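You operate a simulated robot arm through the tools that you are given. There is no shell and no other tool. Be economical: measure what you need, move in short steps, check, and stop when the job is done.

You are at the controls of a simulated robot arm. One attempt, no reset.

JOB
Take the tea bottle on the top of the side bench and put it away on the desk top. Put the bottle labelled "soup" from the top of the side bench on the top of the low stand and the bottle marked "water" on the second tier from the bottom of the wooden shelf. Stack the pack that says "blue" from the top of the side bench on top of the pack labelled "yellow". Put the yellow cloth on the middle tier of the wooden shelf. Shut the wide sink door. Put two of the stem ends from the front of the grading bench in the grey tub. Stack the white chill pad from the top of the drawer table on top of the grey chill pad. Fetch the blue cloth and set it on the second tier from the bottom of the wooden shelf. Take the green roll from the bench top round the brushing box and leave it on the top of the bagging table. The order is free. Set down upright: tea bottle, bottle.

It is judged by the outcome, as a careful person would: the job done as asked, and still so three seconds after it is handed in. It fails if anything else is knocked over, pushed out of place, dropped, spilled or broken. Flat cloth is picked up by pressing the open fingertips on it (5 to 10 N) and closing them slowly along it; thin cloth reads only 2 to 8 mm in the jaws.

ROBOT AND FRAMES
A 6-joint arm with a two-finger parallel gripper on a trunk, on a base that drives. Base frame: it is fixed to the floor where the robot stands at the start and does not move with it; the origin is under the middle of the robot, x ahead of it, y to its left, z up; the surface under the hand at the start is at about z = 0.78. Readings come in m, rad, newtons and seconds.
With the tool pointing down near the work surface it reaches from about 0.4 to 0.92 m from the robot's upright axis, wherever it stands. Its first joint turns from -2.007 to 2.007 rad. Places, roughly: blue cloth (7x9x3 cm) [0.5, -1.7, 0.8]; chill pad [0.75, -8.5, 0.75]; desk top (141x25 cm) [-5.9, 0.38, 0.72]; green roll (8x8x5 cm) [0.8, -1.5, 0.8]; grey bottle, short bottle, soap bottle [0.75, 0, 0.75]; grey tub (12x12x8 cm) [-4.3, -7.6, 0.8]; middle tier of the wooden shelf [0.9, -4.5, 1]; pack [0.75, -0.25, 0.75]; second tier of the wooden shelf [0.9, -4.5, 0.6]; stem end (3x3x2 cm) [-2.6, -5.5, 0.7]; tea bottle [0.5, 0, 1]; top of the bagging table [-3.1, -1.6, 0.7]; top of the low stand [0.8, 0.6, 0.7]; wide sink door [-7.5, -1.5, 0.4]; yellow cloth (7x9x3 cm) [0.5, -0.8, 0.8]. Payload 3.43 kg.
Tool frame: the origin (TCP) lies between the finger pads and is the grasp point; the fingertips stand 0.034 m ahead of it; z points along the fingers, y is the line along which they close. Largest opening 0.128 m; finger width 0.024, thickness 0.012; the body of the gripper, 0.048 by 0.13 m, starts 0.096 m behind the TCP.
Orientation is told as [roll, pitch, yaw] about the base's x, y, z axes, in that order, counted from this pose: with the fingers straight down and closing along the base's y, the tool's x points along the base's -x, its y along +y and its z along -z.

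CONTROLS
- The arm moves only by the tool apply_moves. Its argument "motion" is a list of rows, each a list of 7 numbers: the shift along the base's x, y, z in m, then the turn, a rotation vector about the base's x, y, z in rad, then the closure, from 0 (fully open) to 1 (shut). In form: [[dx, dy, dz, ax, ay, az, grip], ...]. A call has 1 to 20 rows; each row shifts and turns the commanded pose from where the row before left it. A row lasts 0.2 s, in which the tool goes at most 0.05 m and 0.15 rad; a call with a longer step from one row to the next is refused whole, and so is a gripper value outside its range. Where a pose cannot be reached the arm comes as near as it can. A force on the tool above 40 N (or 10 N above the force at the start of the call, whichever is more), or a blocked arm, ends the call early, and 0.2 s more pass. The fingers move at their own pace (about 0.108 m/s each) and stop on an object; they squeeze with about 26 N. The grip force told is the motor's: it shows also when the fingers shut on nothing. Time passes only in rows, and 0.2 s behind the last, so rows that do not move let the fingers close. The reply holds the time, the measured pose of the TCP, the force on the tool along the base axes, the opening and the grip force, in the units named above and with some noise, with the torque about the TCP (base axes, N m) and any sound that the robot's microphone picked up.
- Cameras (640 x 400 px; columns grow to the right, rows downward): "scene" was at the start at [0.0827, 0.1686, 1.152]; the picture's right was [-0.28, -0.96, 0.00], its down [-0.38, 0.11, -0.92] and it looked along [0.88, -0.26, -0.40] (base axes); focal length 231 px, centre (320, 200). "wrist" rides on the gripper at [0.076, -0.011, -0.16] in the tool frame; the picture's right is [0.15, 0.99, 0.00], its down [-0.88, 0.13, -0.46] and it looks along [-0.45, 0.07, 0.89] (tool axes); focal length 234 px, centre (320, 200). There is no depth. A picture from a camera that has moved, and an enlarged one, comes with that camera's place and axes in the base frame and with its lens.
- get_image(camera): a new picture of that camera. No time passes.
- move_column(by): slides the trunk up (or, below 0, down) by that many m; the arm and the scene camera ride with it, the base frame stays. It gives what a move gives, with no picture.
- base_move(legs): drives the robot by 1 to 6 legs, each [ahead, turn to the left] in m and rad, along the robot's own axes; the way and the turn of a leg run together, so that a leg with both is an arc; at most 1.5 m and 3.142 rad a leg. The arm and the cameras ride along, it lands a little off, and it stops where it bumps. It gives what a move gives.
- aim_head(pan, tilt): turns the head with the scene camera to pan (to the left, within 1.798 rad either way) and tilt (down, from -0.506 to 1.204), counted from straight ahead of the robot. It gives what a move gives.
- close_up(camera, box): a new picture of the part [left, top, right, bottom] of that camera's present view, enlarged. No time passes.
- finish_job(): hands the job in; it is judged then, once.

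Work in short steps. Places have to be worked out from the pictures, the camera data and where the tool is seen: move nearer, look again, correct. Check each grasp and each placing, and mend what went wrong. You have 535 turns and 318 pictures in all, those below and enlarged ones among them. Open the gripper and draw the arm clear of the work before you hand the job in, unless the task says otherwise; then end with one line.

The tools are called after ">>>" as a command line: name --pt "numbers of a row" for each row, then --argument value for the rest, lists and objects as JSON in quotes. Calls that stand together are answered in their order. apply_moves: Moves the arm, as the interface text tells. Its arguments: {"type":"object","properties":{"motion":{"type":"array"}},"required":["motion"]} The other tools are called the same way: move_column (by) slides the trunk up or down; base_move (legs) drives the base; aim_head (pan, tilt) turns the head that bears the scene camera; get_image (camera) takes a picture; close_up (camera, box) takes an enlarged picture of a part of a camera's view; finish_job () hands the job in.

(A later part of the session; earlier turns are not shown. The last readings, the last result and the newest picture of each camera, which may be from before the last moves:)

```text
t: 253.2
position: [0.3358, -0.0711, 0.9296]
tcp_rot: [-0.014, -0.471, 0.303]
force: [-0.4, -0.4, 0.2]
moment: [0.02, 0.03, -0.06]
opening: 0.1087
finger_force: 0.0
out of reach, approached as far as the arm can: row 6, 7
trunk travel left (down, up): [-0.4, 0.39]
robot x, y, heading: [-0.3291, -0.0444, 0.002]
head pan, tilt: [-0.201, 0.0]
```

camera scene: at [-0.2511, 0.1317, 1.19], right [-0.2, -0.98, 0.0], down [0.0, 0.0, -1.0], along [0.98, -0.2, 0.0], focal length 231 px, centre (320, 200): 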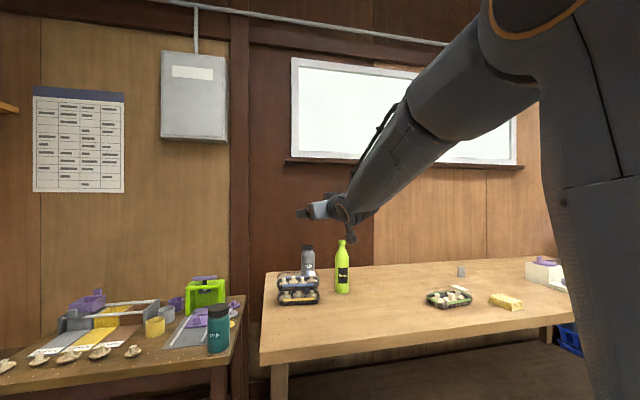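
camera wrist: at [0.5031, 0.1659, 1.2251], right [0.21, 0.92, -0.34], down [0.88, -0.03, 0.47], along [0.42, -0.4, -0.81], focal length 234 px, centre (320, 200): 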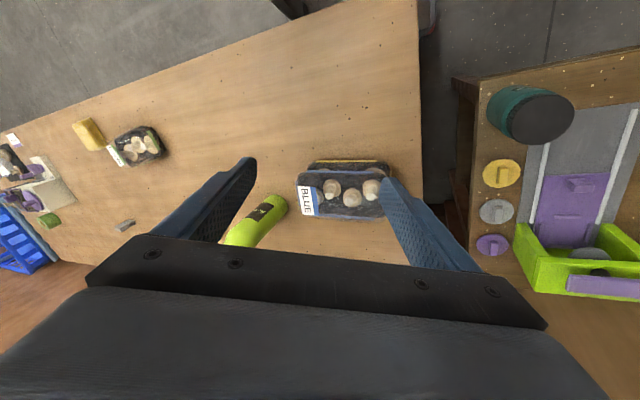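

>>> apply_moves --pt "-0.03 -0.004 -0.014 -0.02 0.14 0 0.15" --pt "-0.03 -0.005 -0.009 -0.02 0.14 0 0.15" --pt "-0.03 -0.005 -0.004 -0.02 0.14 0 0.15" --pt "0 0 0 0 0 0 0.15"

>>> get_image --camera "scene"

```text
t: 254.2
position: [0.2372, -0.1072, 0.8655]
tcp_rot: [0.177, -0.157, 0.273]
force: [-0.4, 0.2, 0.1]
moment: [-0.03, 0.01, 0.03]
opening: 0.109
finger_force: 0.1
out of reach, approached as far as the arm can: row 1, 2, 3
trunk travel left (down, up): [-0.4, 0.39]
robot x, y, heading: [-0.3358, -0.0439, 0.0]
head pan, tilt: [-0.201, 0.0]
```

```text
224 pictures are left
camera scene: at [-0.2511, 0.1317, 1.19], right [-0.2, -0.98, 0.0], down [0.0, 0.0, -1.0], along [0.98, -0.2, 0.0], focal length 231 px, centre (320, 200)
```

scene: 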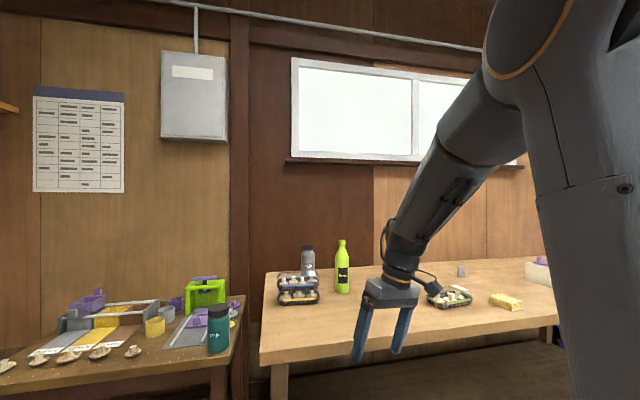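

Again on the +y side, so the forearm azimuth is smaller. I repeat with azimuth ≈-0.13.

>>> apply_moves --pt "0 0.0336 0.0097 0.14 0 0 0.15" --pt "0 0.0316 0.0144 0.14 0 0 0.15" --pt "0 0.0294 0.0184 0.14 0 0 0.15" --pt "0 0.0266 0.0227 0.14 0 0 0.15" --pt "0 0.0232 0.0261 0.14 0 0 0.15" --pt "0 0.0193 0.0289 0.14 0 0 0.15" --pt "0 0.0151 0.0314 0.14 0 0 0.15" --pt "0 0.0105 0.0334 0.14 0 0 0.15" --pt "0 0.0057 0.0341 0.14 0 0 0.15" --pt "0.0356 -0.0063 0 0 0 -0.1454 0.15" --pt "0.0343 -0.0114 0 0 0 -0.1454 0.15" --pt "0.0323 -0.0162 0 0 0 -0.1454 0.15" --pt "0.0296 -0.0207 0 0 0 -0.1454 0.15" --pt "0.0263 -0.0248 0 0 0 -0.1454 0.15" --pt "0.0224 -0.0284 0 0 0 -0.1454 0.15" --pt "0.0181 -0.0313 0 0 0 -0.1454 0.15" --pt "0.0134 -0.0336 0 0 0 -0.1454 0.15" --pt "0.0084 -0.0352 0 0 0 -0.1454 0.15" --pt "0.0032 -0.036 0 0 0 -0.1454 0.15" --pt "-0.0021 -0.036 0 0 0 -0.1454 0.15"

>>> get_image --camera "scene"

```text
t: 258.4
position: [0.4595, -0.1909, 1.0871]
tcp_rot: [1.47, -0.307, -1.675]
force: [0.0, 0.1, 0.2]
moment: [0.01, 0.02, 0.01]
opening: 0.1086
finger_force: 0.1
trunk travel left (down, up): [-0.4, 0.39]
robot x, y, heading: [-0.3343, -0.0456, -0.003]
head pan, tilt: [-0.201, 0.0]
```

```text
223 pictures are left
camera scene: at [-0.2511, 0.1317, 1.19], right [-0.2, -0.98, 0.0], down [0.0, 0.0, -1.0], along [0.98, -0.2, 0.0], focal length 231 px, centre (320, 200)
```

scene: 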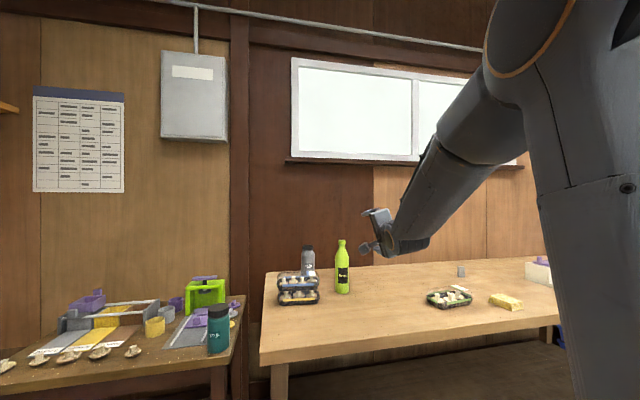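

>>> apply_moves --pt "-0.0062 0.0008 -0.0365 0.0197 0.1467 0 0.15" --pt "-0.0114 0.0015 -0.0351 0.0197 0.1467 0 0.15" --pt "-0.0165 0.0022 -0.033 0.0197 0.1467 0 0.15" --pt "-0.0211 0.0028 -0.0303 0.0197 0.1467 0 0.15" --pt "-0.0253 0.0034 -0.0268 0.0197 0.1467 0 0.15" --pt "-0.0288 0.0039 -0.0228 0.0197 0.1467 0 0.15" --pt "-0.032 0.0043 -0.018 0.0197 0.1467 0 0.15" --pt "-0.0342 0.0046 -0.0133 0.0197 0.1467 0 0.15" --pt "0 0 0 0 0 0 0.15"

>>> get_image --camera "scene"

```text
t: 260.4
position: [0.2722, -0.2406, 0.8132]
tcp_rot: [0.629, -0.188, -1.434]
force: [0.2, 0.2, 0.0]
moment: [0.01, -0.01, 0.01]
opening: 0.1088
finger_force: 0.1
out of reach, approached as far as the arm can: row 4, 5, 6, 7, 8
trunk travel left (down, up): [-0.4, 0.39]
robot x, y, heading: [-0.3327, -0.0428, -0.004]
head pan, tilt: [-0.201, 0.0]
```

```text
222 pictures are left
camera scene: at [-0.2511, 0.1316, 1.1901], right [-0.2, -0.98, 0.0], down [0.0, 0.0, -1.0], along [0.98, -0.2, 0.0], focal length 231 px, centre (320, 200)
```

scene: 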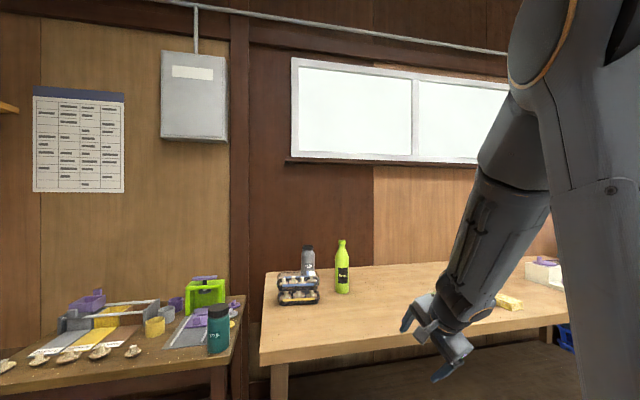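

>>> apply_moves --pt "0.0 0 0.03 0.0197 0.1467 0 0.15" --pt "0.0 0 0.03 0.0197 0.1467 0 0.15" --pt "0.0 0 0.03 0.0197 0.1467 0 0.15" --pt "0.0 0 0.03 0.0197 0.1467 0 0.15" --pt "0 0 0 0 0 0 0.15"

>>> get_image --camera "scene"

```text
t: 261.6
position: [0.2741, -0.2407, 0.8138]
tcp_rot: [0.631, -0.188, -1.434]
force: [-0.1, 0.2, -0.2]
moment: [0.02, 0.04, 0.02]
opening: 0.1089
finger_force: 0.0
out of reach, approached as far as the arm can: row 1, 2, 3, 4
trunk travel left (down, up): [-0.4, 0.39]
robot x, y, heading: [-0.3362, -0.0443, -0.002]
head pan, tilt: [-0.201, 0.0]
```

```text
221 pictures are left
camera scene: at [-0.2511, 0.1317, 1.19], right [-0.2, -0.98, 0.0], down [0.0, 0.0, -1.0], along [0.98, -0.2, 0.0], focal length 231 px, centre (320, 200)
```

scene: 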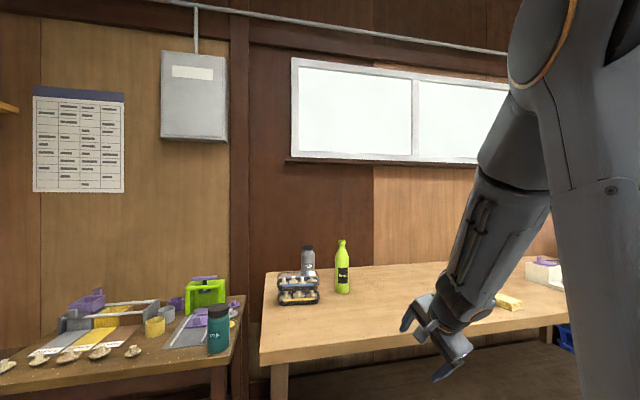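

I test a spin about the tool axis to learn which joint is limited.

>>> apply_moves --pt "0 0 0 0.084 -0.01 -0.111 0.15" --pt "0 0 0 0.084 -0.01 -0.111 0.15" --pt "0 0 0 0 0 0 0.15"

>>> apply_moves --pt "0 0 0 -0.084 0.01 0.111 0.15" --pt "0 0 0 -0.084 0.01 0.111 0.15" --pt "0 0 0 -0.084 0.01 0.111 0.15" --pt "0 0 0 -0.084 0.01 0.111 0.15" --pt "0 0 0 0 0 0 0.15"

>>> apply_moves --pt "0.0 0 0.04 0.0 0.0 0 0.15" --pt "0.0 0 0.04 0.0 0.0 0 0.15" --pt "0 0 0 0 0 0 0.15"

```text
t: 262.4
position: [0.2693, -0.2415, 0.7962]
tcp_rot: [0.661, -0.021, -1.661]
force: [-0.2, -0.1, 0.2]
moment: [0.0, 0.0, 0.01]
opening: 0.1089
finger_force: 0.0
out of reach, approached as far as the arm can: row 1, 2
trunk travel left (down, up): [-0.4, 0.39]
robot x, y, heading: [-0.3327, -0.0454, -0.004]
head pan, tilt: [-0.201, 0.0]
```

```text
t: 263.6
position: [0.2696, -0.2427, 0.7968]
tcp_rot: [0.565, -0.346, -1.194]
force: [0.3, -0.1, -1.0]
moment: [-0.01, -0.03, 0.03]
opening: 0.1089
finger_force: 0.0
trunk travel left (down, up): [-0.4, 0.39]
robot x, y, heading: [-0.3339, -0.0433, -0.003]
head pan, tilt: [-0.201, 0.0]
```

```text
t: 264.4
position: [0.2615, -0.2498, 0.8654]
tcp_rot: [0.577, -0.347, -1.191]
force: [-0.2, 0.1, 0.1]
moment: [0.02, -0.01, 0.01]
opening: 0.1088
finger_force: 0.1
out of reach, approached as far as the arm can: row 2
trunk travel left (down, up): [-0.4, 0.39]
robot x, y, heading: [-0.3365, -0.0456, -0.002]
head pan, tilt: [-0.201, 0.0]
```

Positive spin is free. I spin back toward the nominal closing direction and raise.

>>> apply_moves --pt "0 0 0 -0.0857 0.0087 0.11 0.15" --pt "0 0 0 -0.0857 0.0087 0.11 0.15" --pt "0 0 0 -0.0857 0.0087 0.11 0.15" --pt "0 0 0 -0.0857 0.0087 0.11 0.15" --pt "0 0 0 -0.0857 0.0087 0.11 0.15" --pt "0 0 0 -0.0857 0.0087 0.11 0.15" --pt "0 0 0 -0.0857 0.0087 0.11 0.15" --pt "0 0 0 -0.0857 0.0087 0.11 0.15" --pt "0.02 0 0.03 0 0 0 0.15" --pt "0.02 0 0.03 0 0 0 0.15" --pt "0.02 0 0.03 0 0 0 0.15" --pt "0 0 0 0 0 0 0.15"

>>> get_image --camera "scene"

```text
t: 267.0
position: [0.3234, -0.2502, 0.9543]
tcp_rot: [-0.113, -0.656, 0.061]
force: [1.1, 0.7, 0.4]
moment: [0.04, 0.03, 0.0]
opening: 0.1087
finger_force: 0.0
trunk travel left (down, up): [-0.4, 0.39]
robot x, y, heading: [-0.333, -0.0472, -0.003]
head pan, tilt: [-0.201, 0.0]
```

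```text
220 pictures are left
camera scene: at [-0.2511, 0.1317, 1.19], right [-0.2, -0.98, 0.0], down [0.0, 0.0, -1.0], along [0.98, -0.2, 0.0], focal length 231 px, centre (320, 200)
```

scene: 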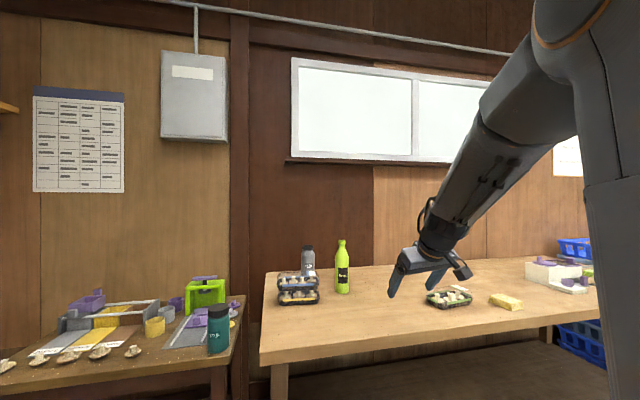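

No limits now. Try pitching the tool to vertical.

>>> apply_moves --pt "0 0 0.01 0.02 0.13 0 0.15" --pt "0 0 0.01 0.02 0.13 0 0.15" --pt "0 0 0.01 0.02 0.13 0 0.15" --pt "0 0 0.01 0.02 0.13 0 0.15" --pt "0 0 0.01 0.02 0.13 0 0.15" --pt "0 0 0 0 0 0 0.15"

```text
t: 268.4
position: [0.2962, -0.2821, 0.969]
tcp_rot: [0.216, -0.166, -0.004]
force: [0.5, 0.6, 0.4]
moment: [0.01, 0.02, 0.0]
opening: 0.1087
finger_force: 0.2
out of reach, approached as far as the arm can: row 1, 2, 3, 4, 5
trunk travel left (down, up): [-0.4, 0.39]
robot x, y, heading: [-0.3371, -0.0447, -0.004]
head pan, tilt: [-0.201, 0.0]
```

All three misses fit a forearm azimuth equal to the wrist's own azimuth (no shoulder offset). I repeat with the wrist on the robot's centreline and tool azimuth 0.

>>> apply_moves --pt "0 0.0336 0.0097 0.14 0 0 0.15" --pt "0 0.0316 0.0144 0.14 0 0 0.15" --pt "0 0.0294 0.0184 0.14 0 0 0.15" --pt "0 0.0266 0.0227 0.14 0 0 0.15" --pt "0 0.0232 0.0261 0.14 0 0 0.15" --pt "0 0.0193 0.0289 0.14 0 0 0.15" --pt "0 0.0151 0.0314 0.14 0 0 0.15" --pt "0 0.0105 0.0334 0.14 0 0 0.15" --pt "0 0.0057 0.0341 0.14 0 0 0.15" --pt "0.0341 0.021 0 0 0 -0.1409 0.15" --pt "0.0326 0.016 0 0 0 -0.1409 0.15" --pt "0.0306 0.012 0 0 0 -0.1409 0.15" --pt "0.0279 0.008 0 0 0 -0.1409 0.15" --pt "0.0244 0.004 0 0 0 -0.1409 0.15" --pt "0.0208 0.001 0 0 0 -0.1409 0.15" --pt "0.0165 -0.002 0 0 0 -0.1409 0.15" --pt "0.0122 -0.004 0 0 0 -0.1409 0.15" --pt "0.0072 -0.005 0 0 0 -0.1409 0.15" --pt "0.0025 -0.006 0 0 0 -0.1409 0.15" --pt "0 0 0 0 0 0 0.15"

>>> get_image --camera "scene"

```text
t: 272.6
position: [0.5063, -0.0407, 1.1877]
tcp_rot: [1.477, -0.049, -1.57]
force: [0.2, -0.5, -0.7]
moment: [0.01, -0.03, -0.01]
opening: 0.1089
finger_force: 0.2
trunk travel left (down, up): [-0.4, 0.39]
robot x, y, heading: [-0.3282, -0.046, -0.003]
head pan, tilt: [-0.201, 0.0]
```

```text
219 pictures are left
camera scene: at [-0.2511, 0.1317, 1.19], right [-0.2, -0.98, 0.0], down [0.0, 0.0, -1.0], along [0.98, -0.2, 0.0], focal length 231 px, centre (320, 200)
```

scene: 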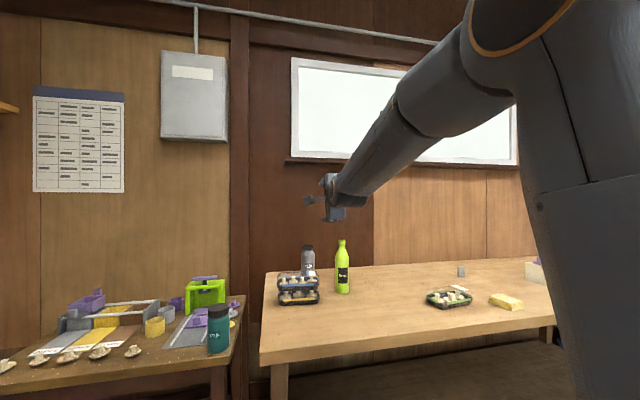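

Aligned. Now spin the tool about its axis by -1.57 so the fingers close horizontally.

>>> apply_moves --pt "0 0 0 -0.143 0 0.013 0.15" --pt "0 0 0 -0.143 0 0.013 0.15" --pt "0 0 0 -0.143 0 0.013 0.15" --pt "0 0 0 -0.143 0 0.013 0.15" --pt "0 0 0 -0.143 0 0.013 0.15" --pt "0 0 0 -0.143 0 0.013 0.15" --pt "0 0 0 -0.143 0 0.013 0.15" --pt "0 0 0 -0.143 0 0.013 0.15" --pt "0 0 0 -0.143 0 0.013 0.15" --pt "0 0 0 -0.143 0 0.013 0.15" --pt "0 0 0 -0.14 0 0.013 0.15" --pt "0 0 0 0 0 0 0.15"

```text
t: 275.2
position: [0.5051, -0.0414, 1.1878]
tcp_rot: [-0.559, -1.469, 0.559]
force: [-0.6, -0.4, 0.0]
moment: [-0.01, 0.01, -0.03]
opening: 0.1087
finger_force: 0.1
trunk travel left (down, up): [-0.4, 0.39]
robot x, y, heading: [-0.3335, -0.0446, -0.001]
head pan, tilt: [-0.201, 0.0]
```

Orientation exact. Pitch down straight through the forearm axis.

>>> apply_moves --pt "-0.0063 0 -0.0365 0 0.148 0 0.15" --pt "-0.0115 0 -0.0351 0 0.148 0 0.15" --pt "-0.0166 0 -0.033 0 0.148 0 0.15" --pt "-0.0213 0 -0.0303 0 0.148 0 0.15" --pt "-0.0255 0 -0.0268 0 0.148 0 0.15" --pt "-0.0291 0 -0.0228 0 0.148 0 0.15" --pt "-0.0323 0 -0.018 0 0.148 0 0.15" --pt "-0.0345 0 -0.0133 0 0.148 0 0.15" --pt "-0.0362 0 -0.008 0 0.148 0 0.15" --pt "-0.0355 0 -0.0025 0 0.148 0 0.15" --pt "0 0 0 0 0 0 0.15"

>>> get_image --camera "scene"

```text
t: 277.6
position: [0.2557, -0.0408, 0.963]
tcp_rot: [-0.002, -0.002, 0.052]
force: [-0.8, 0.2, 0.8]
moment: [-0.03, -0.02, 0.04]
opening: 0.1089
finger_force: 0.1
trunk travel left (down, up): [-0.4, 0.39]
robot x, y, heading: [-0.3362, -0.0434, -0.002]
head pan, tilt: [-0.201, 0.0]
```

```text
218 pictures are left
camera scene: at [-0.2511, 0.1317, 1.19], right [-0.2, -0.98, 0.0], down [0.0, 0.0, -1.0], along [0.98, -0.2, 0.0], focal length 231 px, centre (320, 200)
```

scene: 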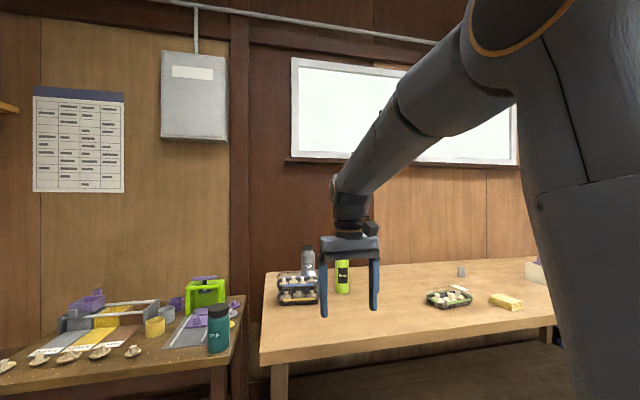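

The wrist is back to normal. I raise the arm, return to the bench, lowering the trunk so a 45° tilt is well clear of the singularity.

>>> apply_moves --pt "0.02 0 0.04 0 0 -0.025 0.15" --pt "0.02 0 0.04 0 0 -0.025 0.15" --pt "0.02 0 0.04 0 0 0 0.15" --pt "0 0 0.02 0 0 0 0.15"

>>> base_move --legs '[[0.45, 0]]'

>>> aim_head --pan -0.1 --tilt 0.45

>>> get_image --camera "scene"

```text
t: 278.6
position: [0.3179, -0.0432, 1.1017]
tcp_rot: [-0.002, -0.001, 0.004]
force: [0.2, -0.6, -0.2]
moment: [-0.03, 0.02, -0.01]
opening: 0.1086
finger_force: 0.1
trunk travel left (down, up): [-0.4, 0.39]
robot x, y, heading: [-0.3347, -0.0438, -0.002]
head pan, tilt: [-0.201, 0.0]
```

```text
t: 281.3
position: [0.7662, -0.0446, 1.1002]
tcp_rot: [-0.002, -0.003, 0.004]
force: [-0.2, 0.1, -0.5]
moment: [-0.01, 0.02, 0.01]
opening: 0.1091
finger_force: 0.1
trunk travel left (down, up): [-0.4, 0.39]
robot x, y, heading: [0.1126, -0.0465, -0.003]
head pan, tilt: [-0.201, 0.0]
```

```text
t: 282.2
position: [0.7648, -0.0428, 1.0996]
tcp_rot: [0.0, -0.004, 0.003]
force: [-0.7, -0.1, 0.2]
moment: [-0.01, 0.06, 0.0]
opening: 0.1088
finger_force: 0.0
trunk travel left (down, up): [-0.4, 0.39]
robot x, y, heading: [0.1102, -0.0453, -0.005]
head pan, tilt: [-0.099, 0.45]
```

```text
217 pictures are left
camera scene: at [0.2002, 0.1392, 1.1485], right [-0.1, -0.99, 0.0], down [-0.43, 0.04, -0.9], along [0.9, -0.09, -0.43], focal length 231 px, centre (320, 200)
```

scene: 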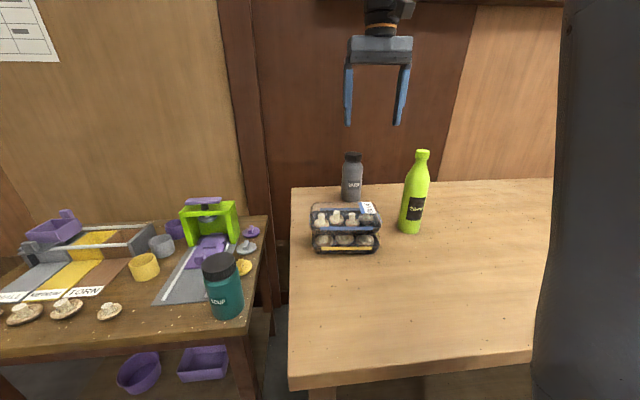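

I step forward a little, lower the trunk 0.2, then tilt 0.8 rad in the arm's plane.

>>> apply_moves --pt "0.03 -0.004 0 0 0 -0.008 0.1" --pt "0 0 0 0 0 0 0.1"

>>> move_column --by -0.18

>>> apply_moves --pt "0 -0.002 0.005 0 -0.14 0 0.1" --pt "0 0 0.005 0 -0.14 0 0.1" --pt "0 0 0 0 -0.14 0 0.1" --pt "0 0 0 0 -0.14 0 0.1" --pt "0 0 0 0 -0.14 0 0.1" --pt "0 0 0 0 -0.1 0 0.1" --pt "0 0 0 0 0 0 0.1"

>>> get_image --camera "scene"

>>> get_image --camera "wrist"

```text
t: 282.8
position: [0.7964, -0.0495, 1.0988]
tcp_rot: [-0.002, -0.004, -0.004]
force: [0.3, -0.6, 0.2]
moment: [0.0, 0.0, 0.0]
opening: 0.115
finger_force: 0.0
trunk travel left (down, up): [-0.4, 0.39]
robot x, y, heading: [0.1162, -0.0467, -0.003]
head pan, tilt: [-0.099, 0.45]
```

```text
t: 284.8
position: [0.795, -0.0484, 0.9211]
tcp_rot: [-0.002, -0.003, -0.003]
force: [-0.2, 0.4, -1.1]
moment: [-0.01, 0.0, 0.02]
opening: 0.1151
finger_force: 0.1
trunk travel left (down, up): [-0.22, 0.57]
robot x, y, heading: [0.1144, -0.0482, -0.01]
head pan, tilt: [-0.099, 0.45]
```

```text
t: 286.4
position: [0.7953, -0.0501, 0.929]
tcp_rot: [0.004, -0.804, -0.007]
force: [1.2, 0.8, -0.1]
moment: [0.01, 0.01, -0.02]
opening: 0.1155
finger_force: 0.0
trunk travel left (down, up): [-0.22, 0.57]
robot x, y, heading: [0.1131, -0.0443, 0.002]
head pan, tilt: [-0.099, 0.45]
```

```text
216 pictures are left
camera scene: at [0.2503, 0.1391, 0.9684], right [-0.1, -0.99, 0.0], down [-0.43, 0.04, -0.9], along [0.9, -0.09, -0.44], focal length 231 px, centre (320, 200)
```

scene: 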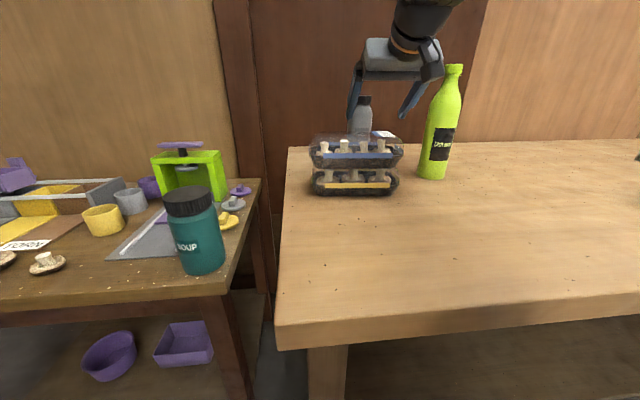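

```text
215 pictures are left
camera wrist: at [0.6291, -0.0608, 0.9855], right [-0.1, 0.99, -0.1], down [0.28, 0.13, 0.95], along [0.95, 0.06, -0.29], focal length 234 px, centre (320, 200)
```

wrist: 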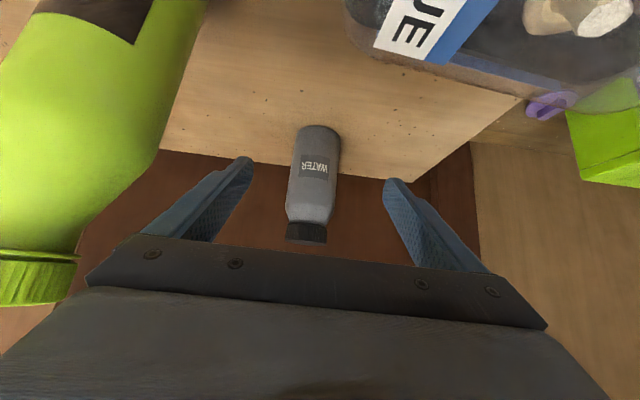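

Clear so far; bottle axis at y≈-0.053. Move forward and down to the grasp point.

>>> apply_moves --pt "0.039 -0.001 -0.015 0 0 0 0.1" --pt "0.039 -0.001 -0.015 0 0 0 0.1" --pt "0.039 -0.001 -0.015 0 0 0 0.1" --pt "0.036 0 -0.015 0 0 0 0.1" --pt "0 0 0 0 0 0 0.1"

>>> get_image --camera "wrist"

>>> get_image --camera "scene"

```text
t: 287.6
position: [0.9508, -0.0514, 0.8721]
tcp_rot: [0.003, -0.802, -0.008]
force: [-0.6, -0.2, -0.1]
moment: [0.0, 0.01, -0.01]
opening: 0.1153
finger_force: 0.0
trunk travel left (down, up): [-0.22, 0.57]
robot x, y, heading: [0.1122, -0.0481, -0.003]
head pan, tilt: [-0.099, 0.45]
```

```text
214 pictures are left
camera wrist: at [0.7846, -0.0614, 0.9268], right [-0.1, 0.99, -0.1], down [0.28, 0.13, 0.95], along [0.95, 0.06, -0.29], focal length 234 px, centre (320, 200)
```

wrist: 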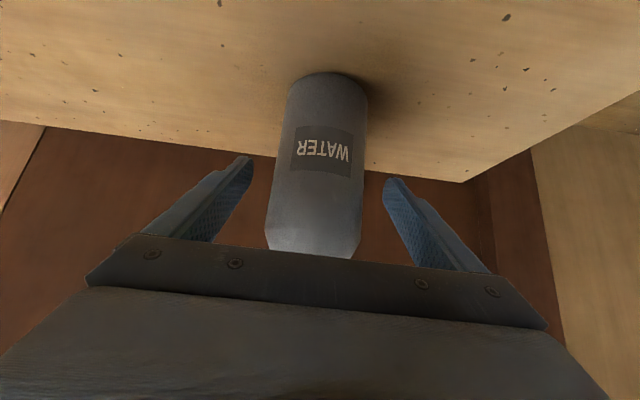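

```text
213 pictures are left
camera scene: at [0.2502, 0.1391, 0.9684], right [-0.1, -0.99, 0.0], down [-0.43, 0.04, -0.9], along [0.9, -0.09, -0.44], focal length 231 px, centre (320, 200)
```

scene: 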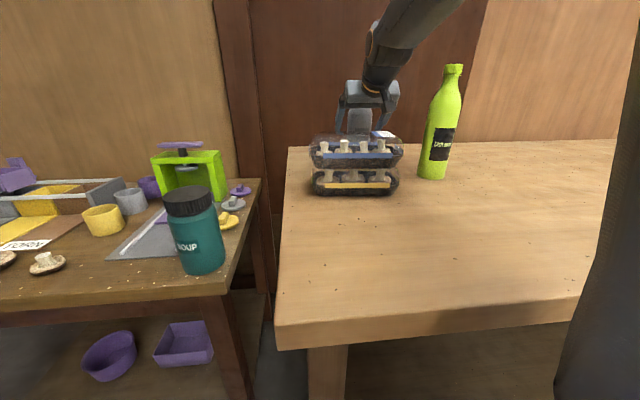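

The bottle is between the fingers. Close.

>>> apply_moves --pt "0.006 -0.001 -0.002 0 0 0 0.1" --pt "0 0 0 0 0 0 0.4" --pt "0 0 0 0 0 0 0.7" --pt "0 0 0 0 0 0 0.8" --pt "0 0 0 0 0 0 0.8"

>>> get_image --camera "wrist"

```text
t: 288.8
position: [0.9567, -0.0521, 0.8697]
tcp_rot: [0.004, -0.802, -0.008]
force: [0.8, 1.0, 1.1]
moment: [-0.06, -0.06, 0.01]
opening: 0.0709
finger_force: 26.0
trunk travel left (down, up): [-0.22, 0.57]
robot x, y, heading: [0.113, -0.0435, -0.003]
head pan, tilt: [-0.099, 0.45]
```

```text
212 pictures are left
camera wrist: at [0.7894, -0.0636, 0.9249], right [-0.1, 0.99, -0.1], down [0.28, 0.13, 0.95], along [0.95, 0.06, -0.29], focal length 234 px, centre (320, 200)
```

wrist: 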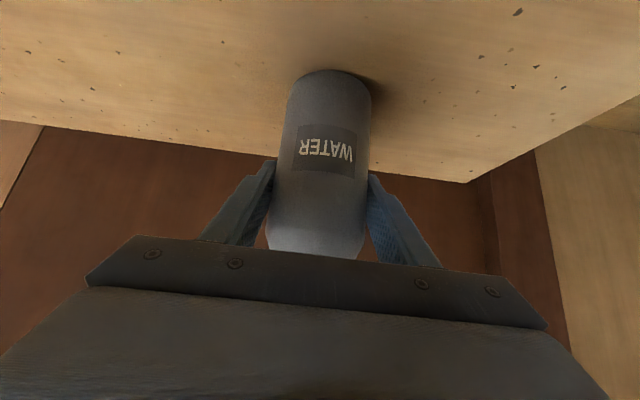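

Gripped at 71 mm. Lift with the trunk, then back away.

>>> apply_moves --pt "0 0 0.015 0 0 0 0.8" --pt "0 0 0.02 0 0 0 0.8" --pt "0 0 0 0 0 0 0.8"

>>> move_column --by 0.18

>>> get_image --camera "scene"

```text
t: 289.6
position: [0.9533, -0.0529, 0.9017]
tcp_rot: [0.002, -0.802, -0.007]
force: [-0.5, 0.2, -1.4]
moment: [0.02, 0.01, -0.02]
opening: 0.0711
finger_force: 25.8
trunk travel left (down, up): [-0.22, 0.57]
robot x, y, heading: [0.1153, -0.0455, -0.005]
head pan, tilt: [-0.099, 0.45]
```

```text
t: 291.6
position: [0.9556, -0.0545, 1.0829]
tcp_rot: [0.004, -0.804, -0.006]
force: [-0.4, 0.0, -0.3]
moment: [0.0, -0.02, 0.0]
opening: 0.0711
finger_force: 26.5
trunk travel left (down, up): [-0.4, 0.39]
robot x, y, heading: [0.115, -0.0462, -0.007]
head pan, tilt: [-0.099, 0.45]
```

```text
211 pictures are left
camera scene: at [0.2002, 0.1392, 1.1483], right [-0.1, -0.99, 0.0], down [-0.43, 0.04, -0.9], along [0.9, -0.09, -0.44], focal length 231 px, centre (320, 200)
```

scene: 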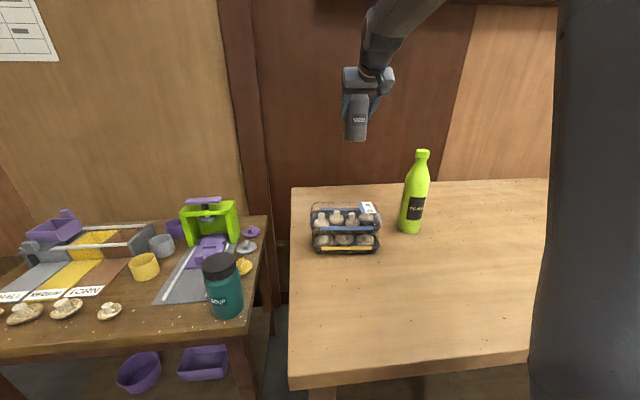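

Retract the arm a bit (in plane), back off and turn right toward -y.

>>> apply_moves --pt "-0.045 0 0 0 0 0 0.8" --pt "-0.045 0 0 0 0 0 0.8" --pt "-0.045 0 0 0 0 0 0.8" --pt "-0.045 0 0 0 0 0 0.8" --pt "0 0 0 0 0 0 0.8"

>>> base_move --legs '[[-0.28, 0], [0, -1.56], [1.0, 0]]'

>>> aim_head --pan 0.3 --tilt 0.25

>>> get_image --camera "scene"

```text
t: 292.8
position: [0.7752, -0.0526, 1.0847]
tcp_rot: [0.003, -0.804, -0.007]
force: [-0.2, 0.2, -1.3]
moment: [0.01, 0.01, 0.01]
opening: 0.0712
finger_force: 25.8
trunk travel left (down, up): [-0.4, 0.39]
robot x, y, heading: [0.1142, -0.0444, -0.004]
head pan, tilt: [-0.099, 0.45]
```

```text
t: 303.3
position: [-0.1579, -1.6998, 1.0836]
tcp_rot: [0.003, -0.803, -1.564]
force: [-0.1, 0.2, -2.3]
moment: [-0.01, 0.01, 0.07]
opening: 0.071
finger_force: 26.1
trunk travel left (down, up): [-0.4, 0.39]
robot x, y, heading: [-0.1596, -1.0331, -1.561]
head pan, tilt: [-0.099, 0.45]
```

```text
t: 304.2
position: [-0.158, -1.7003, 1.0844]
tcp_rot: [0.003, -0.804, -1.561]
force: [0.8, 0.1, -1.2]
moment: [0.0, -0.04, 0.02]
opening: 0.0711
finger_force: 26.1
trunk travel left (down, up): [-0.4, 0.39]
robot x, y, heading: [-0.1592, -1.0373, -1.56]
head pan, tilt: [0.3, 0.25]
```

```text
210 pictures are left
camera scene: at [0.0622, -1.1193, 1.167], right [-0.95, -0.31, 0.0], down [-0.08, 0.24, -0.97], along [0.3, -0.92, -0.25], focal length 231 px, centre (320, 200)
```

scene: 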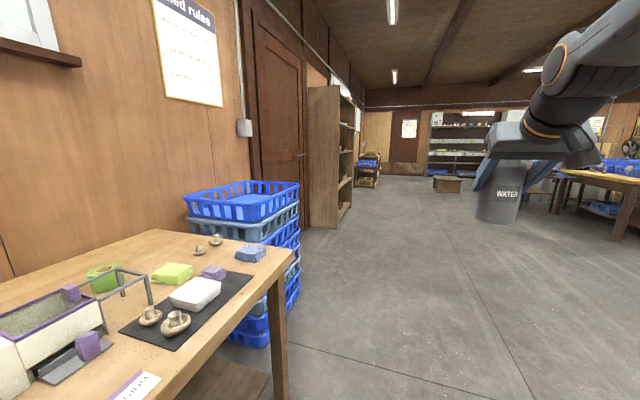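

Shelf front is at x≈0.72, its near end at y≈-4.0, facing -x. I drive to y≈-4.5 and turn to face it.

>>> base_move --legs '[[1.5, 0], [1.5, 0], [0.45, 0], [0, 1.57]]'

>>> aim_head --pan -0.1 --tilt 0.3

>>> get_image --camera "scene"

```text
t: 324.7
position: [0.588, -4.4324, 1.0851]
tcp_rot: [0.003, -0.803, 0.031]
force: [-0.7, 0.0, -1.9]
moment: [-0.01, -0.01, 0.0]
opening: 0.0711
finger_force: 25.5
trunk travel left (down, up): [-0.4, 0.39]
robot x, y, heading: [-0.0752, -4.4487, 0.029]
head pan, tilt: [0.3, 0.25]
```

```text
t: 325.6
position: [0.5882, -4.4335, 1.0838]
tcp_rot: [0.004, -0.803, 0.03]
force: [0.0, 0.2, -0.8]
moment: [-0.02, 0.04, -0.03]
opening: 0.0707
finger_force: 25.9
trunk travel left (down, up): [-0.4, 0.39]
robot x, y, heading: [-0.0749, -4.4502, 0.036]
head pan, tilt: [-0.099, 0.3]
```

```text
209 pictures are left
camera scene: at [0.0078, -4.2621, 1.1623], right [-0.07, -1.0, 0.0], down [-0.29, 0.02, -0.96], along [0.95, -0.06, -0.3], focal length 231 px, centre (320, 200)
```

scene: 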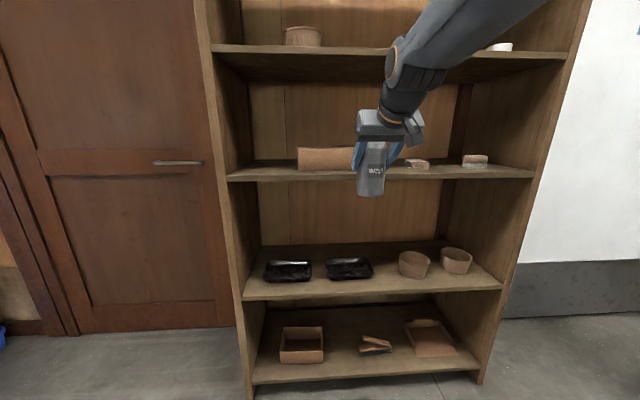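

I see the tiers; the second from the bottom holds two trays and two bowls. I zoom in to find free spots.

>>> close_up --camera "scene" --box '[235, 220, 515, 310]'

>>> close_up --camera "scene" --box '[215, 120, 545, 200]'

```text
2.29 times, centred on (375, 265) of scene
camera zoom: at [0.0078, -4.2621, 1.1623], right [-0.07, -1.0, 0.0], down [-0.29, 0.02, -0.96], along [0.95, -0.06, -0.3], focal length 528 px, centre (194, 51)
```

zoom: 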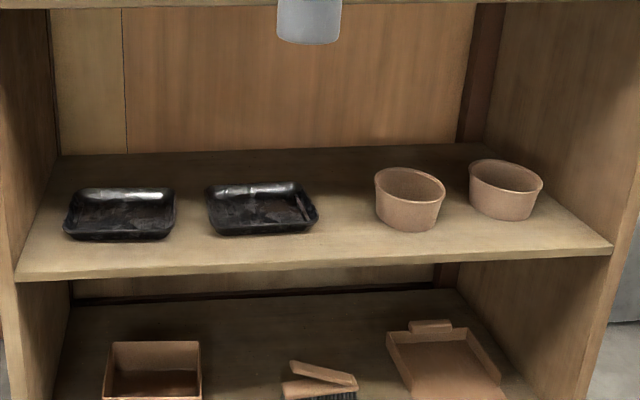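

```text
1.94 times, centred on (380, 160) of scene
camera zoom: at [0.0078, -4.2621, 1.1623], right [-0.07, -1.0, 0.0], down [-0.29, 0.02, -0.96], along [0.95, -0.06, -0.3], focal length 448 px, centre (204, 278)
```

zoom: 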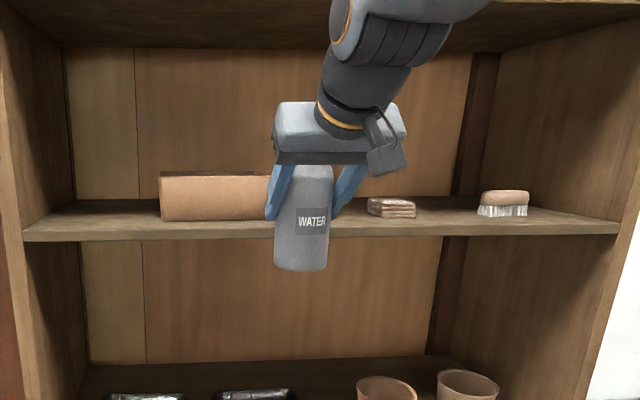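

Target for the water: (0.73, -4.565) in the front strip between tray and bowl. I lower the trunk 0.36 and swing the arm into line.

>>> move_column --by -0.36

>>> apply_moves --pt "-0.001 -0.027 0 0 0 -0.042 0.8" --pt "-0.001 -0.027 0 0 0 -0.042 0.8" --pt "-0.002 -0.028 0 0 0 -0.042 0.8" --pt "-0.002 -0.028 0 0 0 -0.042 0.8" --pt "0 0 0 0 0 0 0.8"

>>> get_image --camera "scene"

>>> get_image --camera "wrist"

```text
t: 329.1
position: [0.6464, -4.4308, 0.7251]
tcp_rot: [0.003, -0.802, 0.029]
force: [0.5, -0.8, -1.7]
moment: [-0.02, -0.01, 0.0]
opening: 0.071
finger_force: 26.2
trunk travel left (down, up): [-0.04, 0.75]
robot x, y, heading: [-0.072, -4.4516, 0.038]
head pan, tilt: [-0.099, 0.3]
```

```text
t: 330.2
position: [0.6405, -4.5411, 0.7244]
tcp_rot: [0.004, -0.803, -0.138]
force: [-0.5, 0.4, -1.2]
moment: [0.03, 0.08, 0.0]
opening: 0.0707
finger_force: 26.5
trunk travel left (down, up): [-0.04, 0.75]
robot x, y, heading: [-0.0733, -4.4478, 0.03]
head pan, tilt: [-0.099, 0.3]
```

```text
206 pictures are left
camera scene: at [0.1079, -4.2588, 0.8023], right [-0.07, -1.0, 0.0], down [-0.3, 0.02, -0.96], along [0.95, -0.06, -0.3], focal length 231 px, centre (320, 200)
```

scene: 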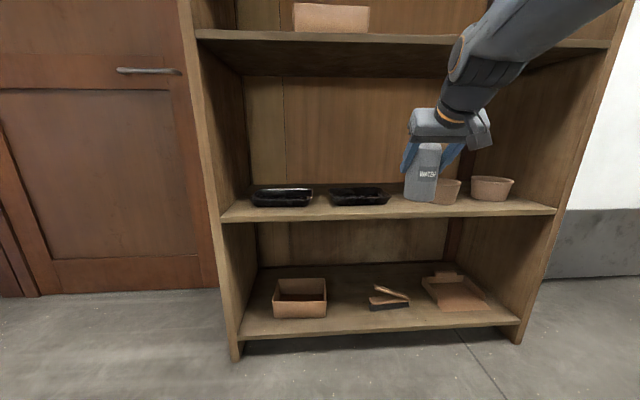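

```text
205 pictures are left
camera wrist: at [0.4743, -4.5297, 0.7794], right [0.03, 0.99, -0.1], down [0.3, 0.09, 0.95], along [0.95, -0.06, -0.29], focal length 234 px, centre (320, 200)
```

wrist: 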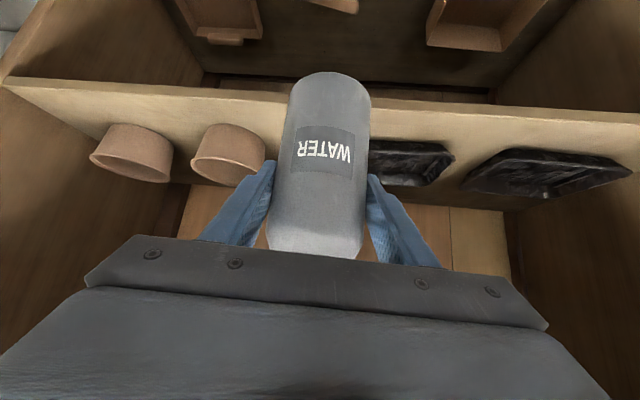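

Lined up; bottle bottom is ~5 cm above the tier. Move in 0.09 m and check.

>>> apply_moves --pt "0.03 -0.007 0 0 0 0 0.8" --pt "0.03 -0.007 0 0 0 0 0.8" --pt "0.03 -0.007 0 0 0 0 0.8" --pt "0 0 -0.02 0 0 0 0.8" --pt "0 0 0 0 0 0 0.8"

>>> close_up --camera "scene" --box '[320, 80, 560, 240]'

>>> get_image --camera "wrist"

```text
t: 331.4
position: [0.7318, -4.5648, 0.705]
tcp_rot: [0.004, -0.804, -0.137]
force: [0.2, -0.2, -1.1]
moment: [0.0, -0.03, 0.02]
opening: 0.0712
finger_force: 26.2
trunk travel left (down, up): [-0.04, 0.75]
robot x, y, heading: [-0.0727, -4.4523, 0.033]
head pan, tilt: [-0.099, 0.3]
```

```text
2.50 times, centred on (440, 160) of scene
camera zoom: at [0.1078, -4.2588, 0.8023], right [-0.07, -1.0, 0.0], down [-0.3, 0.02, -0.96], along [0.95, -0.06, -0.3], focal length 577 px, centre (20, 300)
```

zoom: 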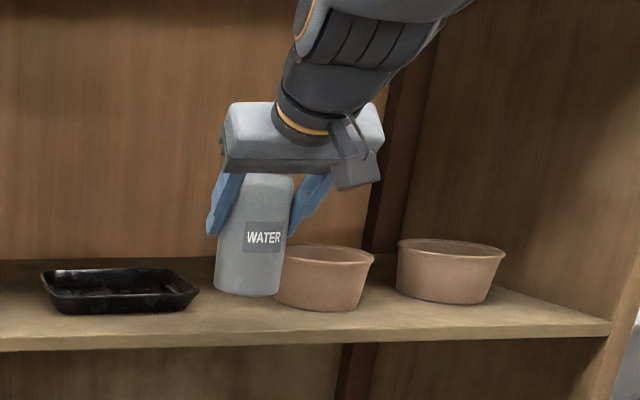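

```text
203 pictures are left
camera wrist: at [0.5656, -4.5522, 0.7595], right [0.03, 0.99, -0.1], down [0.3, 0.09, 0.95], along [0.95, -0.06, -0.29], focal length 234 px, centre (320, 200)
```

wrist: 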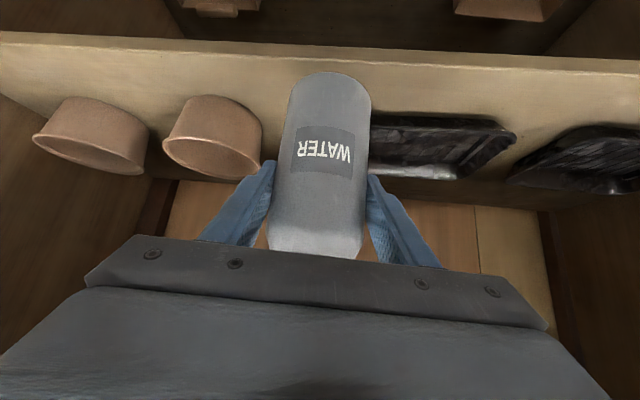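

Good clearance. Lower gently until contact.

>>> apply_moves --pt "0 0 -0.01 0 0 0 0.8" --pt "0 0 -0.006 0 0 0 0.8" --pt "0 0 -0.005 0 0 0 0.8" --pt "0 0 0 0 0 0 0.8"

```text
t: 332.4
position: [0.7312, -4.5637, 0.6839]
tcp_rot: [0.004, -0.803, -0.138]
force: [-0.1, 0.2, -1.2]
moment: [-0.01, 0.02, -0.01]
opening: 0.0709
finger_force: 26.1
trunk travel left (down, up): [-0.04, 0.75]
robot x, y, heading: [-0.0729, -4.452, 0.035]
head pan, tilt: [-0.099, 0.3]
```

>>> apply_moves --pt "0 0 -0.004 0 0 0 0.8" --pt "0 0 -0.004 0 0 0 0.8" --pt "0 0 -0.004 0 0 0 0.8" --pt "0 0 0 0 0 0 0.8"

>>> close_up --camera "scene" --box '[320, 80, 560, 240]'

```text
t: 333.4
position: [0.7295, -4.563, 0.6716]
tcp_rot: [0.001, -0.803, -0.138]
force: [0.3, -0.4, -0.9]
moment: [-0.03, 0.02, 0.0]
opening: 0.071
finger_force: 26.0
trunk travel left (down, up): [-0.04, 0.75]
robot x, y, heading: [-0.0736, -4.4491, 0.033]
head pan, tilt: [-0.099, 0.3]
```

```text
2.50 times, centred on (440, 160) of scene
camera zoom: at [0.1079, -4.2588, 0.8023], right [-0.07, -1.0, 0.0], down [-0.3, 0.02, -0.96], along [0.95, -0.06, -0.3], focal length 577 px, centre (20, 300)
```

zoom: 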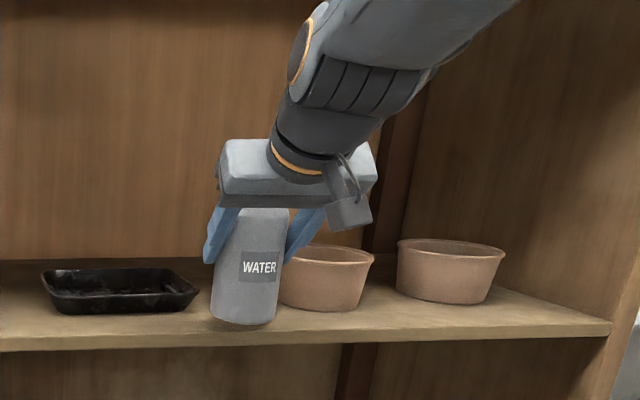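

>>> apply_moves --pt "0 0 -0.004 0 0 0 0.8" --pt "0 0 -0.003 0 0 0 0.8" --pt "0 0 0 0 0 0 0.8"

```text
t: 334.2
position: [0.7299, -4.562, 0.6644]
tcp_rot: [0.004, -0.802, -0.137]
force: [0.2, 0.7, -0.4]
moment: [0.04, 0.05, -0.01]
opening: 0.0711
finger_force: 25.9
trunk travel left (down, up): [-0.04, 0.75]
robot x, y, heading: [-0.0738, -4.4466, 0.034]
head pan, tilt: [-0.099, 0.3]
```

>>> apply_moves --pt "0 0 -0.003 0 0 0 0.8" --pt "0 0 -0.003 0 0 0 0.8" --pt "0 0 -0.003 0 0 0 0.8" --pt "0 0 0 0 0 0 0.8"

>>> close_up --camera "scene" --box '[360, 140, 480, 220]'

```text
t: 335.2
position: [0.7297, -4.563, 0.6549]
tcp_rot: [0.004, -0.802, -0.138]
force: [-0.1, 0.0, -0.7]
moment: [-0.02, -0.03, 0.01]
opening: 0.071
finger_force: 25.8
trunk travel left (down, up): [-0.04, 0.75]
robot x, y, heading: [-0.0741, -4.4521, 0.035]
head pan, tilt: [-0.099, 0.3]
```

```text
5.00 times, centred on (420, 180) of scene
camera zoom: at [0.1079, -4.2588, 0.8023], right [-0.07, -1.0, 0.0], down [-0.3, 0.02, -0.96], along [0.95, -0.06, -0.3], focal length 1154 px, centre (-180, 300)
```

zoom: 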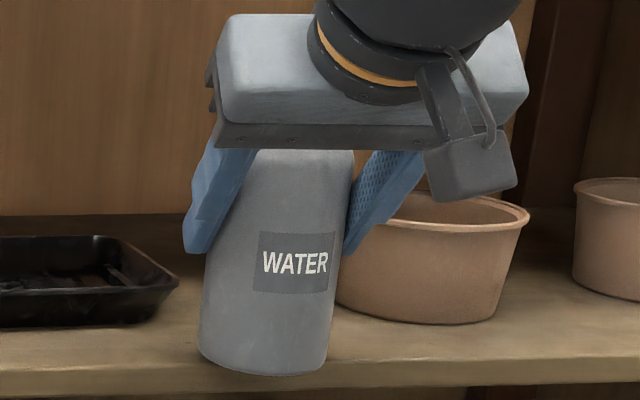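

Triangulating the two views puts the tier edge at x≈0.72, z≈0.56, so I must go further in: raise slightly, move to (0.78,-4.575).

>>> apply_moves --pt "0 0 0.02 0 0 0 0.8" --pt "0.01 -0.002 0.01 0 0 0 0.8" --pt "0.02 -0.005 0 0 0 0 0.8" --pt "0.02 -0.005 0 0 0 0 0.8" --pt "0 0 0 0 0 0 0.8"

>>> close_up --camera "scene" --box '[360, 120, 510, 220]'

>>> get_image --camera "wrist"

```text
t: 336.4
position: [0.7812, -4.5751, 0.6857]
tcp_rot: [0.003, -0.804, -0.138]
force: [0.0, -0.4, -1.0]
moment: [-0.02, 0.02, -0.02]
opening: 0.0708
finger_force: 25.4
trunk travel left (down, up): [-0.04, 0.75]
robot x, y, heading: [-0.0736, -4.4498, 0.035]
head pan, tilt: [-0.099, 0.3]
```

```text
4.00 times, centred on (435, 170) of scene
camera zoom: at [0.1079, -4.2588, 0.8023], right [-0.07, -1.0, 0.0], down [-0.3, 0.02, -0.96], along [0.95, -0.06, -0.3], focal length 923 px, centre (-140, 320)
```

zoom: 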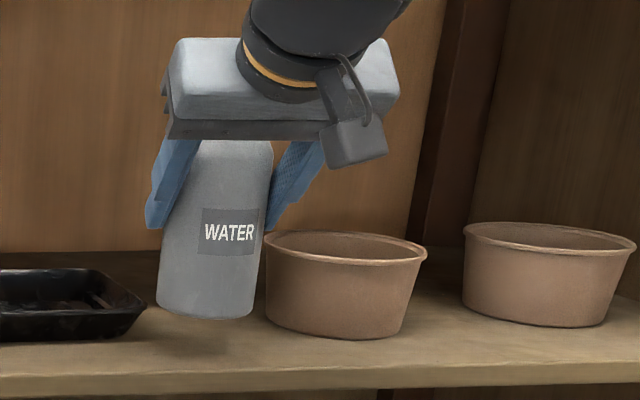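

```text
199 pictures are left
camera wrist: at [0.6139, -4.5622, 0.7407], right [0.03, 0.99, -0.1], down [0.3, 0.09, 0.95], along [0.95, -0.06, -0.29], focal length 234 px, centre (320, 200)
```

wrist: 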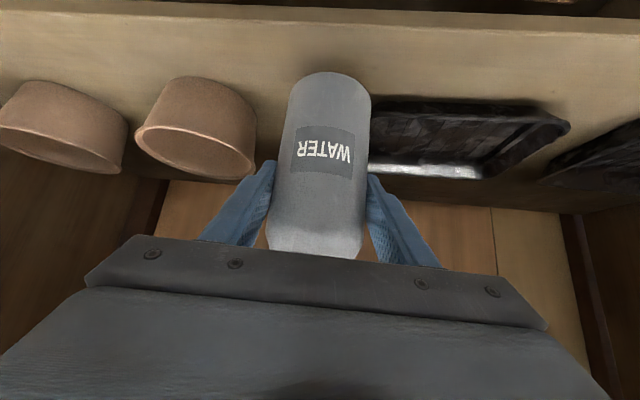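

Close to the bowl; I shift 12 mm to +y, then lower.

>>> apply_moves --pt "0 0.012 0 0 0 0 0.8" --pt "0 0 -0.012 0 0 0 0.8" --pt "0 0 -0.008 0 0 0 0.8" --pt "0 0 -0.004 0 0 0 0.8" --pt "0 0 -0.004 0 0 0 0.8" --pt "0 0 0 0 0 0 0.8"

```text
t: 337.9
position: [0.7819, -4.5636, 0.6559]
tcp_rot: [0.004, -0.803, -0.139]
force: [0.1, 0.2, -1.9]
moment: [-0.04, 0.05, -0.03]
opening: 0.0709
finger_force: 26.0
trunk travel left (down, up): [-0.04, 0.75]
robot x, y, heading: [-0.0725, -4.4483, 0.031]
head pan, tilt: [-0.099, 0.3]
```

>>> apply_moves --pt "0 0 -0.004 0 0 0 0.8" --pt "0 0 -0.004 0 0 0 0.8" --pt "0 0 -0.003 0 0 0 0.8" --pt "0 0 0 0 0 0 0.8"

>>> close_up --camera "scene" --box '[360, 120, 510, 220]'

```text
t: 338.9
position: [0.7811, -4.5608, 0.6487]
tcp_rot: [0.002, -0.809, -0.137]
force: [-1.6, 1.6, 20.2]
moment: [-0.31, 0.33, -0.07]
opening: 0.0709
finger_force: 25.5
trunk travel left (down, up): [-0.04, 0.75]
robot x, y, heading: [-0.0749, -4.4496, 0.034]
head pan, tilt: [-0.099, 0.3]
```

```text
4.00 times, centred on (435, 170) of scene
camera zoom: at [0.1072, -4.2587, 0.8025], right [-0.07, -1.0, 0.0], down [-0.29, 0.02, -0.96], along [0.95, -0.06, -0.29], focal length 923 px, centre (-140, 320)
```

zoom: 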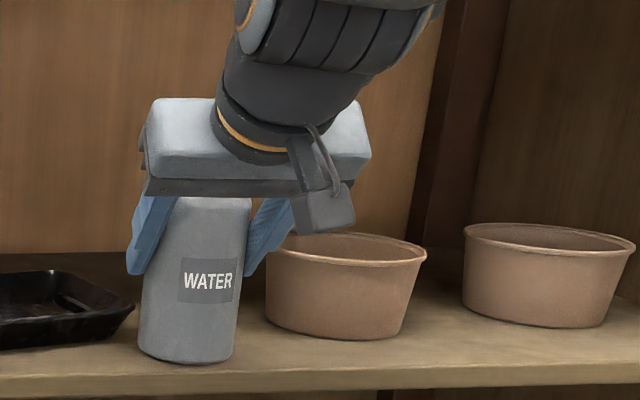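

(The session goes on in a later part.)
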